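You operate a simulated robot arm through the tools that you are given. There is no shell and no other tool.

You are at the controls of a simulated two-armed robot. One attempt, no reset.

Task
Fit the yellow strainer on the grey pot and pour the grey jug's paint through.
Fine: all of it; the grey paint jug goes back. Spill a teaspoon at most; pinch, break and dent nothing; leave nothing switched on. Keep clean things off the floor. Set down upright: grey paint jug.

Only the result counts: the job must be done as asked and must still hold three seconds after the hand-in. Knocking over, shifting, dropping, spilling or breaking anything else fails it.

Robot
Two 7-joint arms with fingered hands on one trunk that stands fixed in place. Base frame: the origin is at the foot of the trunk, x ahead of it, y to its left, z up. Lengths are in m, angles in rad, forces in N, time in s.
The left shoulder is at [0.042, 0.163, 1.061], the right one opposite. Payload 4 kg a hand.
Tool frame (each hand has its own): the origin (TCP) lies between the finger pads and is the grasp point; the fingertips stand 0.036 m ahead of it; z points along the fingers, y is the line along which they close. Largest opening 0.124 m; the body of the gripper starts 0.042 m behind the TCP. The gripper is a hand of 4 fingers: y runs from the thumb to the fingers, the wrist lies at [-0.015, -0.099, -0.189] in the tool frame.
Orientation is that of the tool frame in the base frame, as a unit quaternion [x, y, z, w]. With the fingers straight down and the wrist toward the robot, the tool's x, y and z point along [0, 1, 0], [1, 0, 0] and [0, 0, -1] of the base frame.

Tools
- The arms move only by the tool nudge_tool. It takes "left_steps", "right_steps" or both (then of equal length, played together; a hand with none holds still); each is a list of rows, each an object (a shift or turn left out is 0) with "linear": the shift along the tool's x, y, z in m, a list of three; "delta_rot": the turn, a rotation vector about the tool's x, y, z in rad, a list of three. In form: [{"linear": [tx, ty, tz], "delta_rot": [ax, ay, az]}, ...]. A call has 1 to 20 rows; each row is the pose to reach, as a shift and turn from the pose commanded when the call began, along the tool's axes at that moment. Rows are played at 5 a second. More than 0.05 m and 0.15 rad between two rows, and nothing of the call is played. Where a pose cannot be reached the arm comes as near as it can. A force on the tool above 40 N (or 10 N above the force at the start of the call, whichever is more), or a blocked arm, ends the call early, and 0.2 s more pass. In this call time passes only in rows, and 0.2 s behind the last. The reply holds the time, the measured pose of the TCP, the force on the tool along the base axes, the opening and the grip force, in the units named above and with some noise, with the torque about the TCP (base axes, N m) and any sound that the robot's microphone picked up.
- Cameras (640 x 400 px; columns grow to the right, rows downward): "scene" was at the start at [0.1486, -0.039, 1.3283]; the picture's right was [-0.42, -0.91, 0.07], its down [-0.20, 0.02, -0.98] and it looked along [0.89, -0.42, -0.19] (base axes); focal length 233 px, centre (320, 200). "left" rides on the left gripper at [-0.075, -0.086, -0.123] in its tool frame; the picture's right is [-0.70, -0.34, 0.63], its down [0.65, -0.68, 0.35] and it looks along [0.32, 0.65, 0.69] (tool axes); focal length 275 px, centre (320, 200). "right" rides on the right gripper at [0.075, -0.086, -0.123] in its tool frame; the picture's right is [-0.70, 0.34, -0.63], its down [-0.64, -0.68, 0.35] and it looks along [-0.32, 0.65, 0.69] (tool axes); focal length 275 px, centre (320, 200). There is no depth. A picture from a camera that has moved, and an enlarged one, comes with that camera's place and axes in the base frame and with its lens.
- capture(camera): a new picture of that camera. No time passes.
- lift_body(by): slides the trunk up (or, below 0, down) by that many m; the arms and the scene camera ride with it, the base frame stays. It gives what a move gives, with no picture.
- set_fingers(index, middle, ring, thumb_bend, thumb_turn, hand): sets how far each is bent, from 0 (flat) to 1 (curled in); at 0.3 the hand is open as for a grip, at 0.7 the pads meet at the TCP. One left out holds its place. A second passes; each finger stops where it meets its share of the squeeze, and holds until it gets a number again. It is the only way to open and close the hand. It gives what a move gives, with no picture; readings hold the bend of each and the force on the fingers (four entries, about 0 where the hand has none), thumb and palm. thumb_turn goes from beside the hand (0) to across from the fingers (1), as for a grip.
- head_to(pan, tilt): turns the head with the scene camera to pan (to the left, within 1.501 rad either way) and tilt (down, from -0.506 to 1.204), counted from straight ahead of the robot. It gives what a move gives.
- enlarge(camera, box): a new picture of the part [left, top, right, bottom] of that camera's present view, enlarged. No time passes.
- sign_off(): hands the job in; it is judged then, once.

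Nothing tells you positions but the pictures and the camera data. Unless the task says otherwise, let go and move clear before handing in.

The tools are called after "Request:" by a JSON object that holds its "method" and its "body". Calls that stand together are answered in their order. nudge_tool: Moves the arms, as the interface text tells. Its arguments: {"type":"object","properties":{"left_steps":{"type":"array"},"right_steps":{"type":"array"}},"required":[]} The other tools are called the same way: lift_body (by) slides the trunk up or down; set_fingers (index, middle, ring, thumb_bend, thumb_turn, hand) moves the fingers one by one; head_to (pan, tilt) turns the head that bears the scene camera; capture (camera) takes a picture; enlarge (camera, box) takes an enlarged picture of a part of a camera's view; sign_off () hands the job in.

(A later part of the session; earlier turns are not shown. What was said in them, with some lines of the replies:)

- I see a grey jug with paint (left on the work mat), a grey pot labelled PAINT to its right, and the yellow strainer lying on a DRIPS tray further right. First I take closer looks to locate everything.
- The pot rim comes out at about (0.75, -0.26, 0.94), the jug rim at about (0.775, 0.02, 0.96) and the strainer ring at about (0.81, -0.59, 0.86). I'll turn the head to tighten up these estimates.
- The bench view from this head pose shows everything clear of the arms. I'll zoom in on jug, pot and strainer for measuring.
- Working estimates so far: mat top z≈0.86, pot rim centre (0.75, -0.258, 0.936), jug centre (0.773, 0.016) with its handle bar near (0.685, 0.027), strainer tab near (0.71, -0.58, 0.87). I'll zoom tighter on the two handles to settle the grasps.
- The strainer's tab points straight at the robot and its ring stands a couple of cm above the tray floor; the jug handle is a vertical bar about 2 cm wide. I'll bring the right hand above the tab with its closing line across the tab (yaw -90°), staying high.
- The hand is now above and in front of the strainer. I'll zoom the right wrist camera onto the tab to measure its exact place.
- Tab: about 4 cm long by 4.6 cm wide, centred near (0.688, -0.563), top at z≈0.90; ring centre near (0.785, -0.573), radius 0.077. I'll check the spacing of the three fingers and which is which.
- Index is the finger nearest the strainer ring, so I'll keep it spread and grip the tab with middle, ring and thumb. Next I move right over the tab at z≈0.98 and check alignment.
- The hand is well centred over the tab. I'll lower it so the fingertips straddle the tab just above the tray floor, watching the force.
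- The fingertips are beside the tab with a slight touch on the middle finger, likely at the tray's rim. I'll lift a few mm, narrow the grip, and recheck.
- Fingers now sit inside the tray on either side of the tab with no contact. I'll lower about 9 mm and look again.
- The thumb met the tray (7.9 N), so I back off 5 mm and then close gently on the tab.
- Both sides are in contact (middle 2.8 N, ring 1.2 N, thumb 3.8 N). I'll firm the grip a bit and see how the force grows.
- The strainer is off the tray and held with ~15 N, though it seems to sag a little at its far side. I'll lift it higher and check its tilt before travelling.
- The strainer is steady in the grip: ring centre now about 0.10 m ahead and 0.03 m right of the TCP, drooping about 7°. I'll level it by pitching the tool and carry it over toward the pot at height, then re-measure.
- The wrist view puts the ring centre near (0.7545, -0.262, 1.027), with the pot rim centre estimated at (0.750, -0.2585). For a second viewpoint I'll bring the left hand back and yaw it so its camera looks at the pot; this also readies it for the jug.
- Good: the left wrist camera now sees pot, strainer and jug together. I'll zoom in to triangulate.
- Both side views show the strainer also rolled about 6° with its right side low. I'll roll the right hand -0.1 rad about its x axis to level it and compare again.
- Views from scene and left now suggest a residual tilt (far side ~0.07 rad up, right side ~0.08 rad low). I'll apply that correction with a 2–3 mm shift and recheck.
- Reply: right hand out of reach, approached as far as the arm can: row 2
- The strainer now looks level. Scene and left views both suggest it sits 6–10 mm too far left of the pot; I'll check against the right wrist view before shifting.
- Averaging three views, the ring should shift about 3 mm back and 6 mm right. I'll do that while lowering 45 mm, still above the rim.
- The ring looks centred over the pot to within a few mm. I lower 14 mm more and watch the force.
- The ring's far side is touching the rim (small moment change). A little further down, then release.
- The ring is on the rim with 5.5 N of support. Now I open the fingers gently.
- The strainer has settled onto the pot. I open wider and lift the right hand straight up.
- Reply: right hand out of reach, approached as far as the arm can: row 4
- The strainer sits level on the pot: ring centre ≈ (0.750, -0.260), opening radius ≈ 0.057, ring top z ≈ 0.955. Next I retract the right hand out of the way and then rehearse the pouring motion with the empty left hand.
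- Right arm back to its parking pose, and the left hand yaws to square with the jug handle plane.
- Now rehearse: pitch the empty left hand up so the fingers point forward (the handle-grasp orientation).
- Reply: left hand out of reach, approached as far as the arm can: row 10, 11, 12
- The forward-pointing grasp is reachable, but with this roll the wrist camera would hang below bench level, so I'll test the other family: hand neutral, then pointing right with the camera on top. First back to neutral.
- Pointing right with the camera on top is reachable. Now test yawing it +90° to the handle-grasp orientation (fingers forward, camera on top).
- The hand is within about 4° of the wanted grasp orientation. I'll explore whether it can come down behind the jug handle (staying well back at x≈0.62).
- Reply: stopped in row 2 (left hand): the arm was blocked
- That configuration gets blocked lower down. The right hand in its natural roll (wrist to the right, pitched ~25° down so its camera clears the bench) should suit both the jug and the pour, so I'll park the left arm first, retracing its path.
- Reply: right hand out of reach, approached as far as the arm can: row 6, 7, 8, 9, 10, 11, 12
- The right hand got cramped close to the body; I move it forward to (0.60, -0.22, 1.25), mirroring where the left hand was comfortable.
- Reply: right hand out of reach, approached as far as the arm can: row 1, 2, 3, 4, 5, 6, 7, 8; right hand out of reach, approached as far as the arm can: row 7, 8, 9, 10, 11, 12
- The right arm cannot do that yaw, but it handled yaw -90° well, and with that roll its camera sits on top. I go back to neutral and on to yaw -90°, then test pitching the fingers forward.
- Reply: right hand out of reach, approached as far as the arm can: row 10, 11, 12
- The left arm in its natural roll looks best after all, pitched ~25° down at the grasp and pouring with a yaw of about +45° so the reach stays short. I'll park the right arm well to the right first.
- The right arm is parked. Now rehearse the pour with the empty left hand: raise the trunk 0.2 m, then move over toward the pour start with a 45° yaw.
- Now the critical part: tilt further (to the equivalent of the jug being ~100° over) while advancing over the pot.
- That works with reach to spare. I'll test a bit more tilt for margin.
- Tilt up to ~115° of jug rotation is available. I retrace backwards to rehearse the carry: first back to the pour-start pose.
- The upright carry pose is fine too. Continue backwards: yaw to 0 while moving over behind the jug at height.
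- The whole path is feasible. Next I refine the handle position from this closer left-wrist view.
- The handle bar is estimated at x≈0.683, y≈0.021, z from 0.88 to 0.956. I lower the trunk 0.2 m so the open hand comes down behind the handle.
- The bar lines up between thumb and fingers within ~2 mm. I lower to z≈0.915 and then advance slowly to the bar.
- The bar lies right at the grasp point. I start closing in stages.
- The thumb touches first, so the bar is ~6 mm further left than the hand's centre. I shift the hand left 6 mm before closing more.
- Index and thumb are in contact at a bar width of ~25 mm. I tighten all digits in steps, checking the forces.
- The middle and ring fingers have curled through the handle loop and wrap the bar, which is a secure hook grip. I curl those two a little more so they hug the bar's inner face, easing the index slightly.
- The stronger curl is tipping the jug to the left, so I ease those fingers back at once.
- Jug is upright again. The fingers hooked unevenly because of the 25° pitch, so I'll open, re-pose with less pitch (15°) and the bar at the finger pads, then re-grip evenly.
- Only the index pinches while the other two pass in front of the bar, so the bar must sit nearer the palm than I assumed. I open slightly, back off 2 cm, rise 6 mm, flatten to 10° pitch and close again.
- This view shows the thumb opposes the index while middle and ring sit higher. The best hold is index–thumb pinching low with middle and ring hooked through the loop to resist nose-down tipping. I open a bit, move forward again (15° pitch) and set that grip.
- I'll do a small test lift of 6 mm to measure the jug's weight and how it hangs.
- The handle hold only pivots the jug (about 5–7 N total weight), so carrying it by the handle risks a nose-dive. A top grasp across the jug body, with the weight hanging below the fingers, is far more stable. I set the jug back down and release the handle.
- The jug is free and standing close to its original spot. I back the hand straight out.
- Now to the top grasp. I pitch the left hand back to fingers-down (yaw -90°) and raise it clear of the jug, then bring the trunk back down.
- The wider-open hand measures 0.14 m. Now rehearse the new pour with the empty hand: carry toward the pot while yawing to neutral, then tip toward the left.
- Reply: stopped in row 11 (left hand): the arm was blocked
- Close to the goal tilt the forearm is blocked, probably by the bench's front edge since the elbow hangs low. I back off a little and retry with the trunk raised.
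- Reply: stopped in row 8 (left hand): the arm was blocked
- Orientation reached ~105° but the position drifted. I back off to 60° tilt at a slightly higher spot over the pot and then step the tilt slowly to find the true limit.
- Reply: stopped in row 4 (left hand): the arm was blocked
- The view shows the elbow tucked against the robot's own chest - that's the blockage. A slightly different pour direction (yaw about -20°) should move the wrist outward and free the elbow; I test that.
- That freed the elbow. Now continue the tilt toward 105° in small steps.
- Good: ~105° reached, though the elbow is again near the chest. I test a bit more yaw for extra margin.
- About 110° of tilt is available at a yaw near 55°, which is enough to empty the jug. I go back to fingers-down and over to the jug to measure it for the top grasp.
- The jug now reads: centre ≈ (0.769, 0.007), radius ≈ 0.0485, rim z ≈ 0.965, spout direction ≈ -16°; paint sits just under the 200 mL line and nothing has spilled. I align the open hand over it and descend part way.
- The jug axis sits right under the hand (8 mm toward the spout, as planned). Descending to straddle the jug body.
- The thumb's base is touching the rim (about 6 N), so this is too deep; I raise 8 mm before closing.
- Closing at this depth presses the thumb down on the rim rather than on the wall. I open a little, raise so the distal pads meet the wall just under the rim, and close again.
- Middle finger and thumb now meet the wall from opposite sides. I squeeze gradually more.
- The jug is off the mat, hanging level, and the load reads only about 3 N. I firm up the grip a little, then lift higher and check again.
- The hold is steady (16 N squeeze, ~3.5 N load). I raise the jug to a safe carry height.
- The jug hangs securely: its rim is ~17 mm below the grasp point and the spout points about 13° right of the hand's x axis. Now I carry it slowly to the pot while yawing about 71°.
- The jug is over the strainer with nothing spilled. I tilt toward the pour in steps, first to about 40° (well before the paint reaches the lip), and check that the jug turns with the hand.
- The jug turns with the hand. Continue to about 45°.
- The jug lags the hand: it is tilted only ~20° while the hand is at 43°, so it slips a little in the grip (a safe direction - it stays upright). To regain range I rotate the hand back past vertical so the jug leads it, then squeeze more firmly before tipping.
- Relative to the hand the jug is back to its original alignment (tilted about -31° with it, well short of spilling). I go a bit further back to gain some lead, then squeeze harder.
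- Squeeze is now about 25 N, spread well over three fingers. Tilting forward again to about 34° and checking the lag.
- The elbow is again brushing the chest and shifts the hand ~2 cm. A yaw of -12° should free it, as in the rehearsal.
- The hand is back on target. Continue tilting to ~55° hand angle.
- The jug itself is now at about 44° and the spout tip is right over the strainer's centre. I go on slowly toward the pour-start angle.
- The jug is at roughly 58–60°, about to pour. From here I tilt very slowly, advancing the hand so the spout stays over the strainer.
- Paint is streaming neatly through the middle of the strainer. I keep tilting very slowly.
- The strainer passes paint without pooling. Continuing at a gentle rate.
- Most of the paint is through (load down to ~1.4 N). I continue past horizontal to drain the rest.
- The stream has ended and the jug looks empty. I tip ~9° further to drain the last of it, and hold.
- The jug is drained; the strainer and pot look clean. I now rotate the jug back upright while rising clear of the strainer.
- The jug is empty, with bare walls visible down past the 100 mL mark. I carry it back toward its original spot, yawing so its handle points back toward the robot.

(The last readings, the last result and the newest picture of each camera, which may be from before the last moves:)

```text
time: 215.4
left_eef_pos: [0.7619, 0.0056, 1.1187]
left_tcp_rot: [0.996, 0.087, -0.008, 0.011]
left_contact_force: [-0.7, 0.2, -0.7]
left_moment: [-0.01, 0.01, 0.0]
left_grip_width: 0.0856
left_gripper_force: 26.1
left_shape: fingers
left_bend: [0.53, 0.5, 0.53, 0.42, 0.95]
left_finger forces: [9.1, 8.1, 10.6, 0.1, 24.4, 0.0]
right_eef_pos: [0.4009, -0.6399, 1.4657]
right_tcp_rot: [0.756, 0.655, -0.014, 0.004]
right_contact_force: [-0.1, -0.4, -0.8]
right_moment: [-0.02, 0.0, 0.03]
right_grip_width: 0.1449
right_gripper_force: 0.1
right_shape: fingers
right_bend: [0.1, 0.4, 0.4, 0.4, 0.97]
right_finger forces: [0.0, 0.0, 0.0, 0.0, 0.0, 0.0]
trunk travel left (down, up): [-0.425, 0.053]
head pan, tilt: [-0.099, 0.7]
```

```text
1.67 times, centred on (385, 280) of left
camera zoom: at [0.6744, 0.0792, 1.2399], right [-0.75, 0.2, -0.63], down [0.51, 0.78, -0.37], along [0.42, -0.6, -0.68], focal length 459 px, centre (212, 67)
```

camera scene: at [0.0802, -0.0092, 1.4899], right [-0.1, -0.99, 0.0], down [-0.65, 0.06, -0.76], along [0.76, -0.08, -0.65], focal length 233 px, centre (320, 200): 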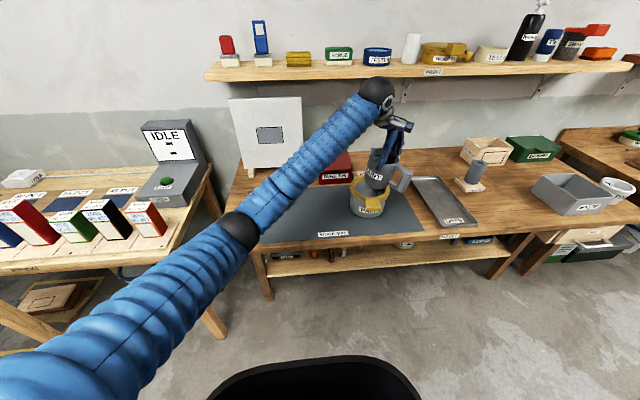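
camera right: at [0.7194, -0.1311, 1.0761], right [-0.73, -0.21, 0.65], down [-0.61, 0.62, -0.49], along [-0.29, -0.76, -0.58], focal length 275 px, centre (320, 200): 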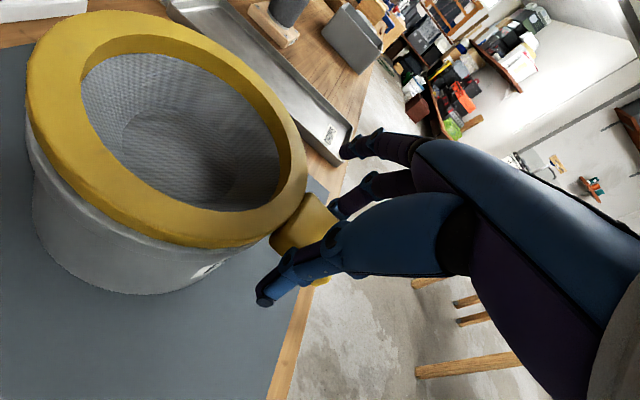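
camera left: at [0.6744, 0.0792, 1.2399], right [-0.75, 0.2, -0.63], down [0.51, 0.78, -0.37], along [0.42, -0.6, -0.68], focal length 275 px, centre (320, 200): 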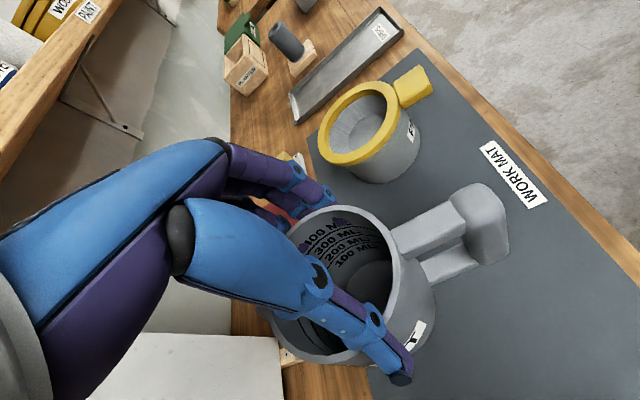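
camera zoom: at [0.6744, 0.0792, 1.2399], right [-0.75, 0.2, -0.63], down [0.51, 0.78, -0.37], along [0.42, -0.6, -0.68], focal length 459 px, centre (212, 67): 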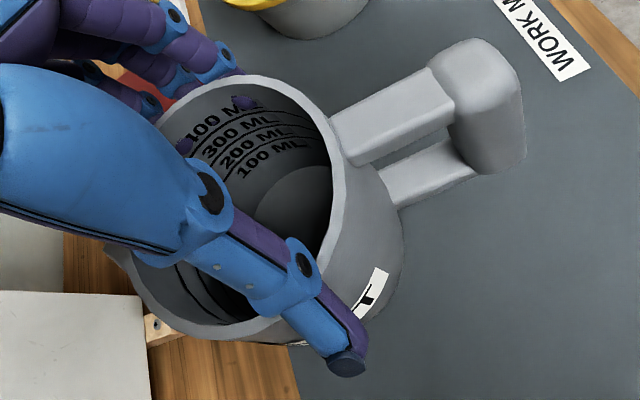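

Nothing left inside the jug. It hangs nearly vertical, so I lower it toward its original place.

Request:
{"method": "nudge_tool", "body": {"left_steps": [{"linear": [0, 0, 0.02], "delta_rot": [0.0034, 0.003, 0]}, {"linear": [0, 0, 0.045], "delta_rot": [0.0069, 0.0059, 0]}, {"linear": [0, 0, 0.07], "delta_rot": [0.0103, 0.0089, 0]}, {"linear": [0, 0, 0.09], "delta_rot": [0.0137, 0.0119, 0]}, {"linear": [0, 0, 0.107], "delta_rot": [0.0172, 0.0148, 0]}, {"linear": [0, 0, 0.12], "delta_rot": [0.0206, 0.0178, 0]}]}}

Request:
{"method": "capture", "body": {"camera": "left"}}

Request:
{"method": "enlarge", "body": {"camera": "scene", "box": [240, 120, 360, 230]}}

```text
time: 216.8
left_eef_pos: [0.759, 0.0036, 0.9981]
left_tcp_rot: [0.996, 0.088, 0.001, -0.002]
left_contact_force: [0.3, 0.8, -1.3]
left_moment: [-0.02, -0.02, -0.02]
left_grip_width: 0.0854
left_gripper_force: 26.5
left_shape: fingers
left_bend: [0.53, 0.5, 0.53, 0.42, 0.95]
left_finger forces: [9.0, 8.3, 10.5, 0.1, 24.5, 0.0]
right_eef_pos: [0.4016, -0.6403, 1.4649]
right_tcp_rot: [0.756, 0.654, -0.014, 0.003]
right_contact_force: [0.5, -0.3, 0.8]
right_moment: [-0.01, 0.02, 0.0]
right_grip_width: 0.145
right_gripper_force: 0.2
right_shape: fingers
right_bend: [0.1, 0.4, 0.4, 0.4, 0.97]
right_finger forces: [0.1, 0.0, 0.0, 0.0, 0.1, 0.1]
trunk travel left (down, up): [-0.425, 0.053]
head pan, tilt: [-0.099, 0.7]
```

```text
taken
camera left: at [0.6708, 0.0739, 1.1186], right [-0.74, 0.21, -0.63], down [0.52, 0.79, -0.34], along [0.43, -0.58, -0.69], focal length 275 px, centre (320, 200)
```

left: 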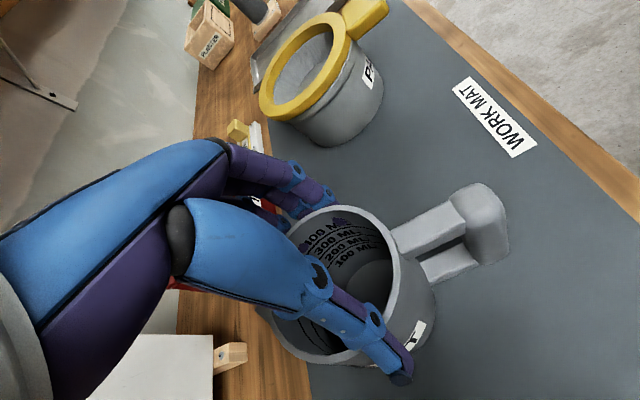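

```text
3.64 times, centred on (300, 175) of scene
camera zoom: at [0.0804, -0.0087, 1.4899], right [-0.1, -0.99, 0.0], down [-0.65, 0.06, -0.76], along [0.76, -0.08, -0.65], focal length 849 px, centre (393, 291)
```

zoom: 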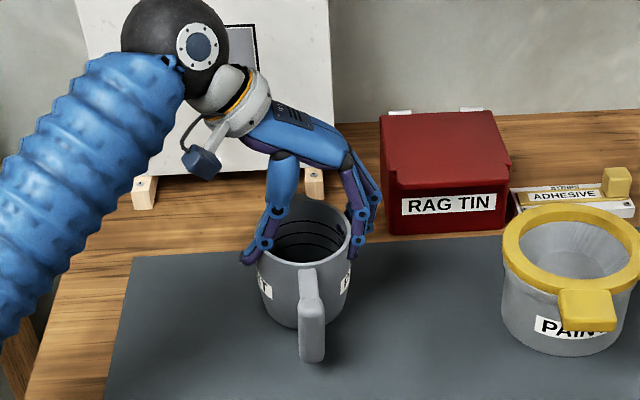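

The jug is about 1.5 cm above the mat, close to its original spot. I trim by a few mm and a 4° yaw, and lower in small steps until it touches down.

Request:
{"method": "nudge_tool", "body": {"left_steps": [{"linear": [-0.0023, -0.0014, 0.004], "delta_rot": [0, 0, 0.035]}, {"linear": [-0.0046, -0.0028, 0.008], "delta_rot": [0, 0, 0.07]}]}}

Request:
{"method": "nudge_tool", "body": {"left_steps": [{"linear": [0, 0, 0.004]}]}}

Request:
{"method": "nudge_tool", "body": {"left_steps": [{"linear": [0, 0, 0.003]}]}}

Request:
{"method": "enlarge", "body": {"camera": "scene", "box": [240, 120, 360, 230]}}

```text
time: 217.4
left_eef_pos: [0.7525, 0.0052, 0.9892]
left_tcp_rot: [0.999, 0.053, 0.002, -0.001]
left_contact_force: [-0.2, -0.1, -1.6]
left_moment: [0.05, -0.02, -0.01]
left_grip_width: 0.0855
left_gripper_force: 26.5
left_shape: fingers
left_bend: [0.53, 0.5, 0.53, 0.42, 0.95]
left_finger forces: [8.9, 8.3, 10.5, 0.0, 24.4, 0.1]
right_eef_pos: [0.4006, -0.6404, 1.4656]
right_tcp_rot: [0.755, 0.655, -0.014, 0.002]
right_contact_force: [-0.2, 0.1, 0.0]
right_moment: [0.0, 0.0, 0.0]
right_grip_width: 0.1447
right_gripper_force: 0.1
right_shape: fingers
right_bend: [0.1, 0.4, 0.4, 0.4, 0.97]
right_finger forces: [0.0, 0.0, 0.0, 0.1, 0.1, 0.0]
trunk travel left (down, up): [-0.425, 0.053]
head pan, tilt: [-0.099, 0.7]
```

```text
time: 217.8
left_eef_pos: [0.7527, 0.0061, 0.9845]
left_tcp_rot: [0.999, 0.053, 0.001, -0.001]
left_contact_force: [-0.3, 0.0, -1.1]
left_moment: [-0.04, 0.0, -0.01]
left_grip_width: 0.0851
left_gripper_force: 26.1
left_shape: fingers
left_bend: [0.53, 0.5, 0.53, 0.42, 0.95]
left_finger forces: [9.0, 8.2, 10.5, 0.0, 24.3, 0.0]
right_eef_pos: [0.402, -0.6407, 1.4659]
right_tcp_rot: [0.756, 0.655, -0.014, 0.002]
right_contact_force: [0.2, 0.3, 0.2]
right_moment: [-0.03, 0.01, 0.02]
right_grip_width: 0.1448
right_gripper_force: 0.0
right_shape: fingers
right_bend: [0.1, 0.4, 0.4, 0.4, 0.97]
right_finger forces: [0.1, 0.1, 0.1, 0.0, 0.1, 0.0]
trunk travel left (down, up): [-0.425, 0.053]
head pan, tilt: [-0.099, 0.7]
```

```text
time: 218.2
left_eef_pos: [0.7535, 0.0054, 0.9828]
left_tcp_rot: [0.999, 0.053, 0.002, -0.001]
left_contact_force: [1.1, 0.0, 7.2]
left_moment: [0.03, -0.03, -0.01]
left_grip_width: 0.0855
left_gripper_force: 27.7
left_shape: fingers
left_bend: [0.54, 0.5, 0.53, 0.42, 0.95]
left_finger forces: [8.6, 8.2, 10.5, 0.0, 27.2, 0.0]
right_eef_pos: [0.4004, -0.64, 1.4658]
right_tcp_rot: [0.756, 0.655, -0.013, 0.003]
right_contact_force: [-0.3, 0.0, -0.6]
right_moment: [0.01, 0.03, 0.0]
right_grip_width: 0.1452
right_gripper_force: 0.0
right_shape: fingers
right_bend: [0.1, 0.4, 0.4, 0.4, 0.97]
right_finger forces: [0.0, 0.0, 0.1, 0.0, 0.1, 0.0]
trunk travel left (down, up): [-0.425, 0.053]
head pan, tilt: [-0.099, 0.7]
```

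```text
3.64 times, centred on (300, 175) of scene
camera zoom: at [0.0796, -0.0086, 1.4901], right [-0.1, -0.99, 0.0], down [-0.65, 0.06, -0.76], along [0.76, -0.08, -0.65], focal length 849 px, centre (393, 291)
```

zoom: 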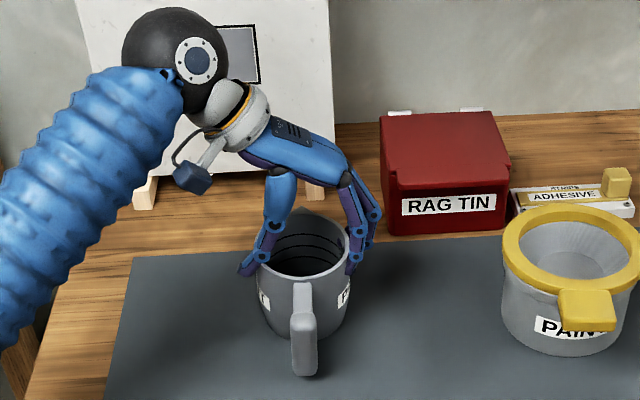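

Touchdown (7 N). I ease the grip in stages so the jug settles upright.

Request:
{"method": "set_fingers", "body": {"hand": "left", "index": 0.45, "middle": 0.45, "ring": 0.45, "thumb_bend": 0.42}}

Request:
{"method": "set_fingers", "body": {"hand": "left", "index": 0.36, "middle": 0.36, "ring": 0.36, "thumb_bend": 0.36}}

Request:
{"method": "enlarge", "body": {"camera": "scene", "box": [240, 120, 360, 230]}}

Request:
{"method": "capture", "body": {"camera": "left"}}

```text
time: 219.2
left_eef_pos: [0.7521, 0.0062, 0.9832]
left_tcp_rot: [0.999, 0.053, 0.0, -0.002]
left_contact_force: [1.8, 4.4, 7.1]
left_moment: [0.44, 0.04, -0.02]
left_grip_width: 0.0902
left_gripper_force: 5.2
left_shape: fingers
left_bend: [0.45, 0.44, 0.45, 0.4, 0.98]
left_finger forces: [0.1, 1.6, 0.0, 0.0, 8.4, 0.0]
right_eef_pos: [0.4003, -0.6404, 1.4658]
right_tcp_rot: [0.756, 0.654, -0.014, 0.004]
right_contact_force: [1.1, 0.1, 0.7]
right_moment: [0.0, -0.01, 0.01]
right_grip_width: 0.1447
right_gripper_force: 0.1
right_shape: fingers
right_bend: [0.1, 0.4, 0.4, 0.4, 0.97]
right_finger forces: [0.1, 0.1, 0.0, 0.0, 0.1, 0.1]
trunk travel left (down, up): [-0.425, 0.053]
head pan, tilt: [-0.099, 0.7]
```

```text
time: 220.2
left_eef_pos: [0.7517, 0.0065, 0.9834]
left_tcp_rot: [0.999, 0.054, 0.001, -0.003]
left_contact_force: [0.3, -0.9, 0.1]
left_moment: [0.0, 0.01, -0.01]
left_grip_width: 0.1054
left_gripper_force: 0.1
left_shape: fingers
left_bend: [0.36, 0.36, 0.36, 0.36, 0.98]
left_finger forces: [0.0, 0.0, 0.0, 0.0, 0.1, 0.0]
right_eef_pos: [0.4021, -0.6395, 1.4654]
right_tcp_rot: [0.756, 0.655, -0.014, 0.004]
right_contact_force: [-0.3, -0.2, 0.5]
right_moment: [0.0, -0.02, 0.01]
right_grip_width: 0.1449
right_gripper_force: 0.1
right_shape: fingers
right_bend: [0.1, 0.4, 0.4, 0.4, 0.97]
right_finger forces: [0.0, 0.1, 0.1, 0.0, 0.0, 0.1]
trunk travel left (down, up): [-0.425, 0.053]
head pan, tilt: [-0.099, 0.7]
```

```text
3.64 times, centred on (300, 175) of scene
camera zoom: at [0.0801, -0.0087, 1.4899], right [-0.1, -0.99, 0.0], down [-0.65, 0.06, -0.76], along [0.76, -0.08, -0.65], focal length 849 px, centre (393, 291)
```

zoom: 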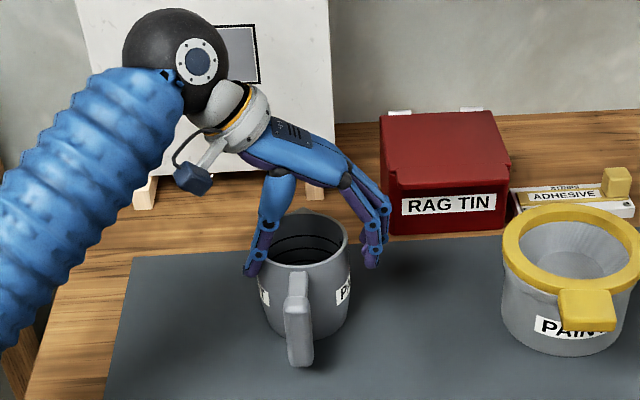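

```text
taken
camera left: at [0.6703, 0.0822, 1.104], right [-0.73, 0.26, -0.63], down [0.57, 0.75, -0.34], along [0.38, -0.61, -0.69], focal length 275 px, centre (320, 200)
```

left: 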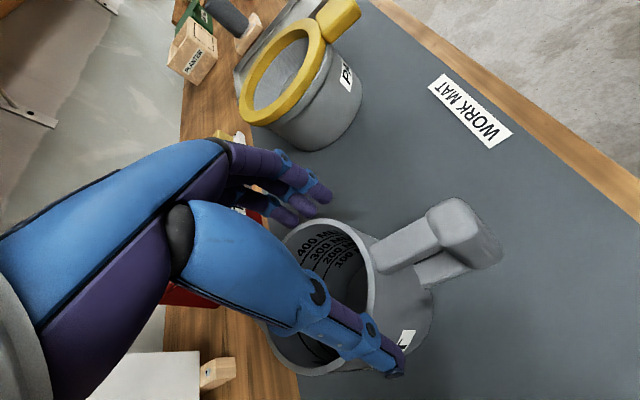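

The jug stands on its own. I open the hand wide and lift straight up.

Request:
{"method": "set_fingers", "body": {"hand": "left", "index": 0.22, "middle": 0.22, "ring": 0.22, "thumb_bend": 0.22}}

Request:
{"method": "nudge_tool", "body": {"left_steps": [{"linear": [0, 0, -0.015]}, {"linear": [0, 0, -0.035]}, {"linear": [0, 0, -0.06]}, {"linear": [0, 0, -0.09]}, {"linear": [0, 0, -0.12]}, {"linear": [0, 0, -0.15]}]}}

Request:
{"method": "capture", "body": {"camera": "left"}}

Request:
{"method": "enlarge", "body": {"camera": "scene", "box": [230, 120, 410, 250]}}

```text
time: 221.2
left_eef_pos: [0.7527, 0.006, 0.9825]
left_tcp_rot: [0.999, 0.054, 0.001, -0.001]
left_contact_force: [-0.2, -0.6, 0.4]
left_moment: [-0.01, -0.01, -0.03]
left_grip_width: 0.1371
left_gripper_force: 0.1
left_shape: fingers
left_bend: [0.22, 0.22, 0.22, 0.22, 0.98]
left_finger forces: [0.0, 0.2, 0.1, 0.1, 0.1, 0.0]
right_eef_pos: [0.3997, -0.6405, 1.4655]
right_tcp_rot: [0.756, 0.655, -0.013, 0.003]
right_contact_force: [-0.9, -0.7, -0.5]
right_moment: [0.01, 0.01, -0.02]
right_grip_width: 0.1449
right_gripper_force: 0.1
right_shape: fingers
right_bend: [0.1, 0.4, 0.4, 0.4, 0.97]
right_finger forces: [0.0, 0.0, 0.0, 0.0, 0.1, 0.1]
trunk travel left (down, up): [-0.425, 0.053]
head pan, tilt: [-0.099, 0.7]
```

```text
time: 222.7
left_eef_pos: [0.7535, 0.0043, 1.1312]
left_tcp_rot: [0.999, 0.053, 0.001, -0.002]
left_contact_force: [0.1, 0.4, -0.3]
left_moment: [0.0, 0.04, 0.02]
left_grip_width: 0.1369
left_gripper_force: 0.1
left_shape: fingers
left_bend: [0.22, 0.22, 0.22, 0.22, 0.98]
left_finger forces: [0.0, 0.0, 0.0, 0.0, 0.0, 0.0]
right_eef_pos: [0.3997, -0.6412, 1.4645]
right_tcp_rot: [0.756, 0.655, -0.013, 0.004]
right_contact_force: [-0.3, -0.1, -0.9]
right_moment: [0.01, 0.02, -0.01]
right_grip_width: 0.1446
right_gripper_force: 0.1
right_shape: fingers
right_bend: [0.1, 0.4, 0.4, 0.4, 0.97]
right_finger forces: [0.1, 0.1, 0.1, 0.1, 0.0, 0.1]
trunk travel left (down, up): [-0.425, 0.053]
head pan, tilt: [-0.099, 0.7]
```

```text
taken
camera left: at [0.6702, 0.0808, 1.253], right [-0.73, 0.26, -0.63], down [0.57, 0.75, -0.34], along [0.38, -0.61, -0.69], focal length 275 px, centre (320, 200)
```

left: 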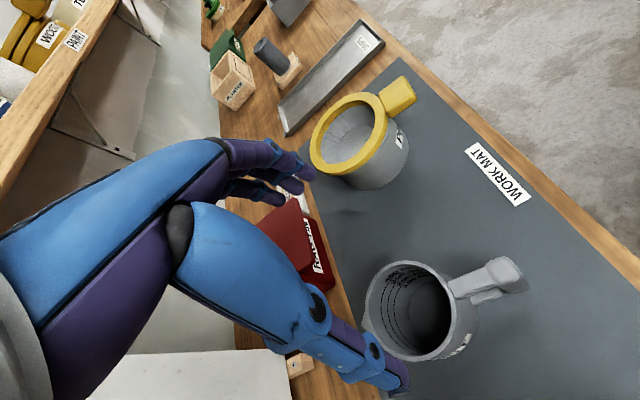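

```text
3.08 times, centred on (320, 185) of scene
camera zoom: at [0.0799, -0.0091, 1.49], right [-0.1, -0.99, 0.0], down [-0.65, 0.06, -0.76], along [0.76, -0.08, -0.65], focal length 718 px, centre (320, 246)
```

zoom: 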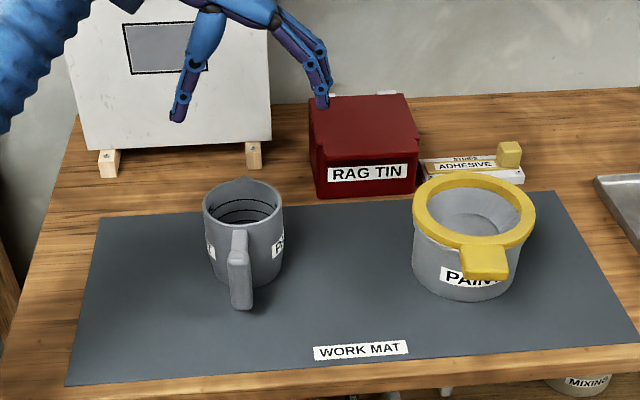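

Request:
{"method": "enlarge", "body": {"camera": "scene", "box": [240, 150, 400, 250]}}

Request:
{"method": "enlarge", "body": {"camera": "left", "box": [330, 230, 550, 380]}}

```text
4.00 times, centred on (320, 200) of scene
camera zoom: at [0.0799, -0.0091, 1.49], right [-0.1, -0.99, 0.0], down [-0.65, 0.06, -0.76], along [0.76, -0.08, -0.65], focal length 934 px, centre (320, 200)
```

zoom: 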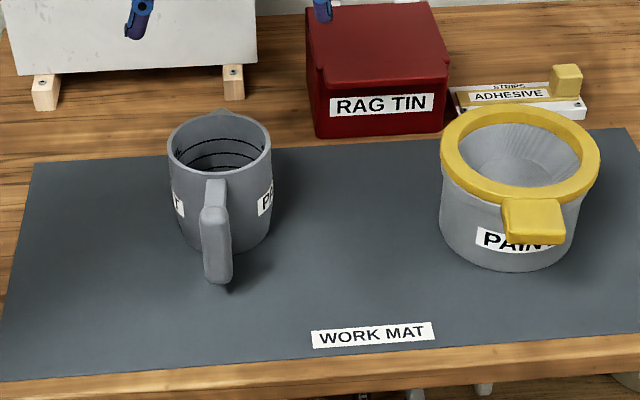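

```text
2.67 times, centred on (440, 305) of left
camera zoom: at [0.6702, 0.0808, 1.253], right [-0.73, 0.26, -0.63], down [0.57, 0.75, -0.34], along [0.38, -0.61, -0.69], focal length 734 px, centre (0, -80)
```

zoom: 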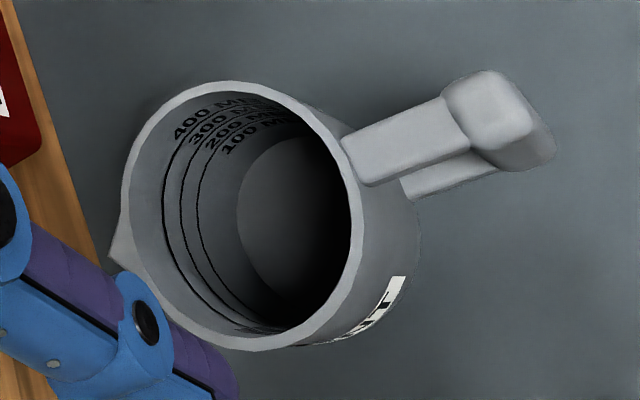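

The jug is upright, empty and back within about a centimetre of its original place with the handle toward the robot. Now a close check of strainer, pot and mat for spills.

Request:
{"method": "enlarge", "body": {"camera": "scene", "box": [335, 165, 415, 235]}}

Request:
{"method": "enlarge", "body": {"camera": "left", "box": [290, 60, 450, 200]}}

```text
5.71 times, centred on (375, 200) of scene
camera zoom: at [0.0799, -0.0091, 1.49], right [-0.1, -0.99, 0.0], down [-0.65, 0.06, -0.76], along [0.76, -0.08, -0.65], focal length 1334 px, centre (6, 200)
```

zoom: 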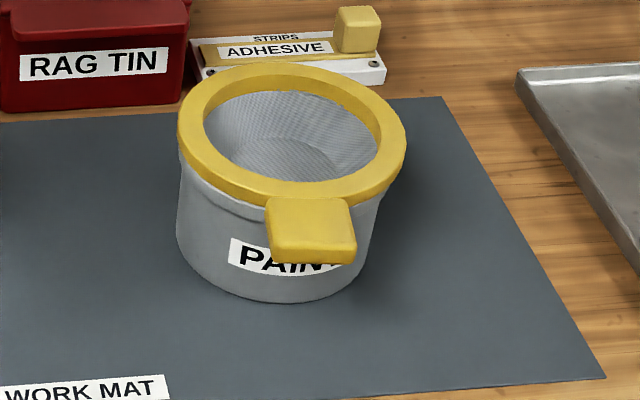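

```text
2.86 times, centred on (370, 130) of left
camera zoom: at [0.6702, 0.0808, 1.253], right [-0.73, 0.26, -0.63], down [0.57, 0.75, -0.34], along [0.38, -0.61, -0.69], focal length 786 px, centre (177, 400)
```

zoom: 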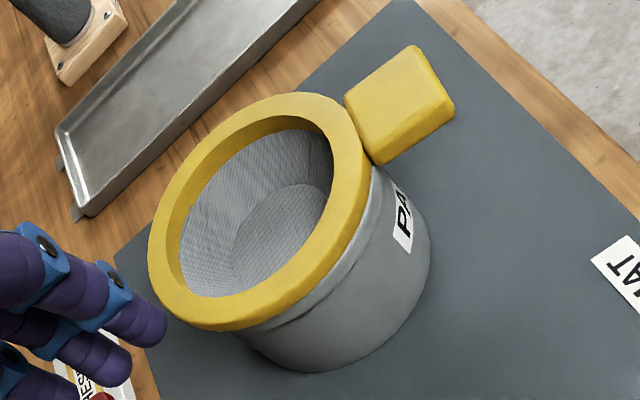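

No paint on ring, pot or mat, and the strainer sits properly. I move the left hand up and clear to the left.

Request:
{"method": "nudge_tool", "body": {"left_steps": [{"linear": [0, 0, -0.04]}, {"linear": [0, 0, -0.08]}, {"linear": [0, 0, -0.12]}, {"linear": [-0.0186, -0.0355, -0.12]}, {"linear": [-0.0371, -0.071, -0.13]}, {"linear": [-0.0557, -0.1065, -0.14]}, {"linear": [-0.0742, -0.142, -0.15]}, {"linear": [-0.0928, -0.1774, -0.16]}, {"linear": [-0.1113, -0.2129, -0.17]}, {"linear": [-0.1299, -0.2484, -0.18]}, {"linear": [-0.1484, -0.2839, -0.19]}, {"linear": [-0.167, -0.3194, -0.2]}]}}

Request:
{"method": "capture", "body": {"camera": "scene"}}

```text
time: 225.2
left_eef_pos: [0.5547, 0.3067, 1.3367]
left_tcp_rot: [0.999, 0.052, 0.001, -0.001]
left_contact_force: [0.5, -0.3, 1.0]
left_moment: [-0.04, 0.03, -0.01]
left_grip_width: 0.1373
left_gripper_force: 0.2
left_shape: fingers
left_bend: [0.22, 0.22, 0.22, 0.22, 0.98]
left_finger forces: [0.0, 0.0, 0.0, 0.1, 0.0, 0.1]
right_eef_pos: [0.3977, -0.6394, 1.4667]
right_tcp_rot: [0.756, 0.654, -0.014, 0.004]
right_contact_force: [0.2, -0.3, 0.3]
right_moment: [-0.01, -0.04, 0.01]
right_grip_width: 0.1448
right_gripper_force: 0.0
right_shape: fingers
right_bend: [0.1, 0.4, 0.4, 0.4, 0.97]
right_finger forces: [0.0, 0.0, 0.0, 0.1, 0.1, 0.0]
trunk travel left (down, up): [-0.425, 0.053]
head pan, tilt: [-0.099, 0.7]
```

```text
taken
camera scene: at [0.0789, -0.0074, 1.49], right [-0.1, -0.99, 0.0], down [-0.65, 0.06, -0.76], along [0.76, -0.08, -0.65], focal length 233 px, centre (320, 200)
```

scene: 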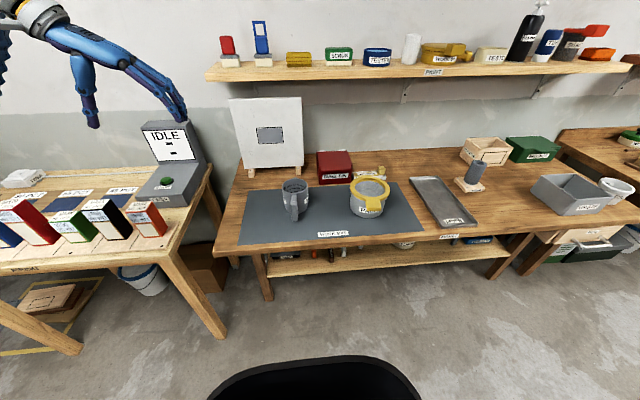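

All clear and everything else is undisturbed. To verify the jug's placement against the very first view, I return the trunk and head to the same pose as in the first measurement.

Request:
{"method": "lift_body", "body": {"by": -0.2}}

Request:
{"method": "head_to", "body": {"pan": -0.35, "tilt": 0.6}}

Request:
{"method": "enlarge", "body": {"camera": "scene", "box": [190, 110, 350, 210]}}

Request:
{"method": "capture", "body": {"camera": "scene"}}

```text
time: 227.4
left_eef_pos: [0.5533, 0.3051, 1.1343]
left_tcp_rot: [0.999, 0.054, 0.002, -0.002]
left_contact_force: [-0.6, 1.1, 1.1]
left_moment: [-0.02, -0.02, -0.04]
left_grip_width: 0.1373
left_gripper_force: 0.1
left_shape: fingers
left_bend: [0.22, 0.22, 0.22, 0.22, 0.98]
left_finger forces: [0.1, 0.0, 0.1, 0.0, 0.1, 0.0]
right_eef_pos: [0.4001, -0.6396, 1.2677]
right_tcp_rot: [0.756, 0.655, -0.013, 0.003]
right_contact_force: [-0.6, -0.8, 0.2]
right_moment: [-0.04, -0.04, 0.0]
right_grip_width: 0.145
right_gripper_force: 0.2
right_shape: fingers
right_bend: [0.1, 0.4, 0.4, 0.4, 0.97]
right_finger forces: [0.0, 0.0, 0.1, 0.0, 0.0, 0.1]
trunk travel left (down, up): [-0.225, 0.253]
head pan, tilt: [-0.099, 0.7]
```

```text
time: 228.2
left_eef_pos: [0.552, 0.3052, 1.1335]
left_tcp_rot: [0.999, 0.053, 0.001, -0.001]
left_contact_force: [-1.0, -0.4, -0.1]
left_moment: [0.01, -0.01, -0.04]
left_grip_width: 0.1376
left_gripper_force: 0.1
left_shape: fingers
left_bend: [0.22, 0.22, 0.22, 0.22, 0.98]
left_finger forces: [0.0, 0.1, 0.0, 0.0, 0.1, 0.0]
right_eef_pos: [0.401, -0.6402, 1.2654]
right_tcp_rot: [0.756, 0.655, -0.014, 0.003]
right_contact_force: [-0.3, 0.6, -0.5]
right_moment: [-0.01, -0.02, -0.01]
right_grip_width: 0.1451
right_gripper_force: 0.1
right_shape: fingers
right_bend: [0.1, 0.4, 0.4, 0.4, 0.97]
right_finger forces: [0.1, 0.0, 0.0, 0.0, 0.0, 0.0]
trunk travel left (down, up): [-0.225, 0.253]
head pan, tilt: [-0.351, 0.6]
```

```text
4.00 times, centred on (270, 160) of scene
camera zoom: at [0.1412, -0.0305, 1.2784], right [-0.34, -0.94, 0.05], down [-0.65, 0.19, -0.73], along [0.68, -0.28, -0.68], focal length 934 px, centre (520, 360)
```

zoom: 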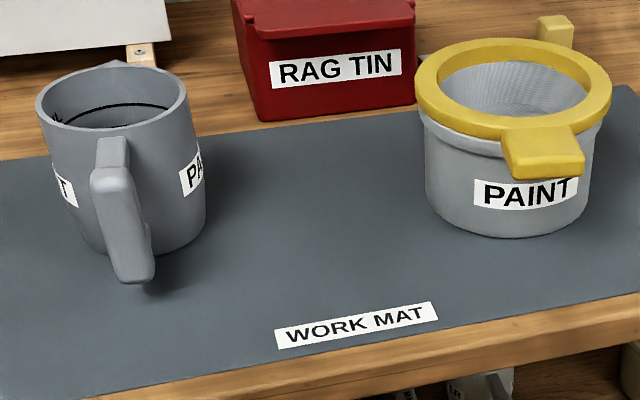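

```text
taken
camera scene: at [0.1412, -0.0305, 1.2784], right [-0.34, -0.94, 0.05], down [-0.65, 0.19, -0.73], along [0.68, -0.28, -0.68], focal length 233 px, centre (320, 200)
```

scene: 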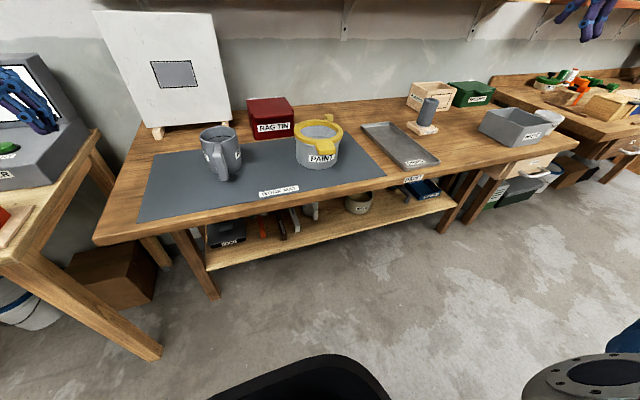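

Side by side with the first view, the jug matches its original place and orientation to within a few millimetres. The pot hasn't moved, the strainer is seated, there are no spills, and the timer still reads IDLE. Both hands are empty and clear, so I hand in.

Request:
{"method": "sign_off", "body": {}}

```text
The job is handed in.
```

The yellow strainer is on the grey pot and all the jug's paint went through it. I've handed the job in; the reply only confirmed receipt, so I don't have the verdict.

- **Paint:** The jug was empty down to its base when I set it down. I saw no paint on the strainer ring, the outside of the pot or the mat.
- **Jug:** It stands upright, within a few millimetres of its original place and orientation compared with the first camera view. While I tried to grip the handle, it got nudged about on the mat, tipped for a moment and turned. I ended up carrying it by the body, squeezing the walls with about 25 N.
- **Contacts:** The thumb touched the drip tray once at about 8 N and the jug's rim at about 6 N. I saw no dents or marks from these or from the squeeze.
- **Everything else:** Nothing fell to the floor, and I saw nothing else out of place. The timer still shows IDLE, and both hands were empty and clear at hand-in.
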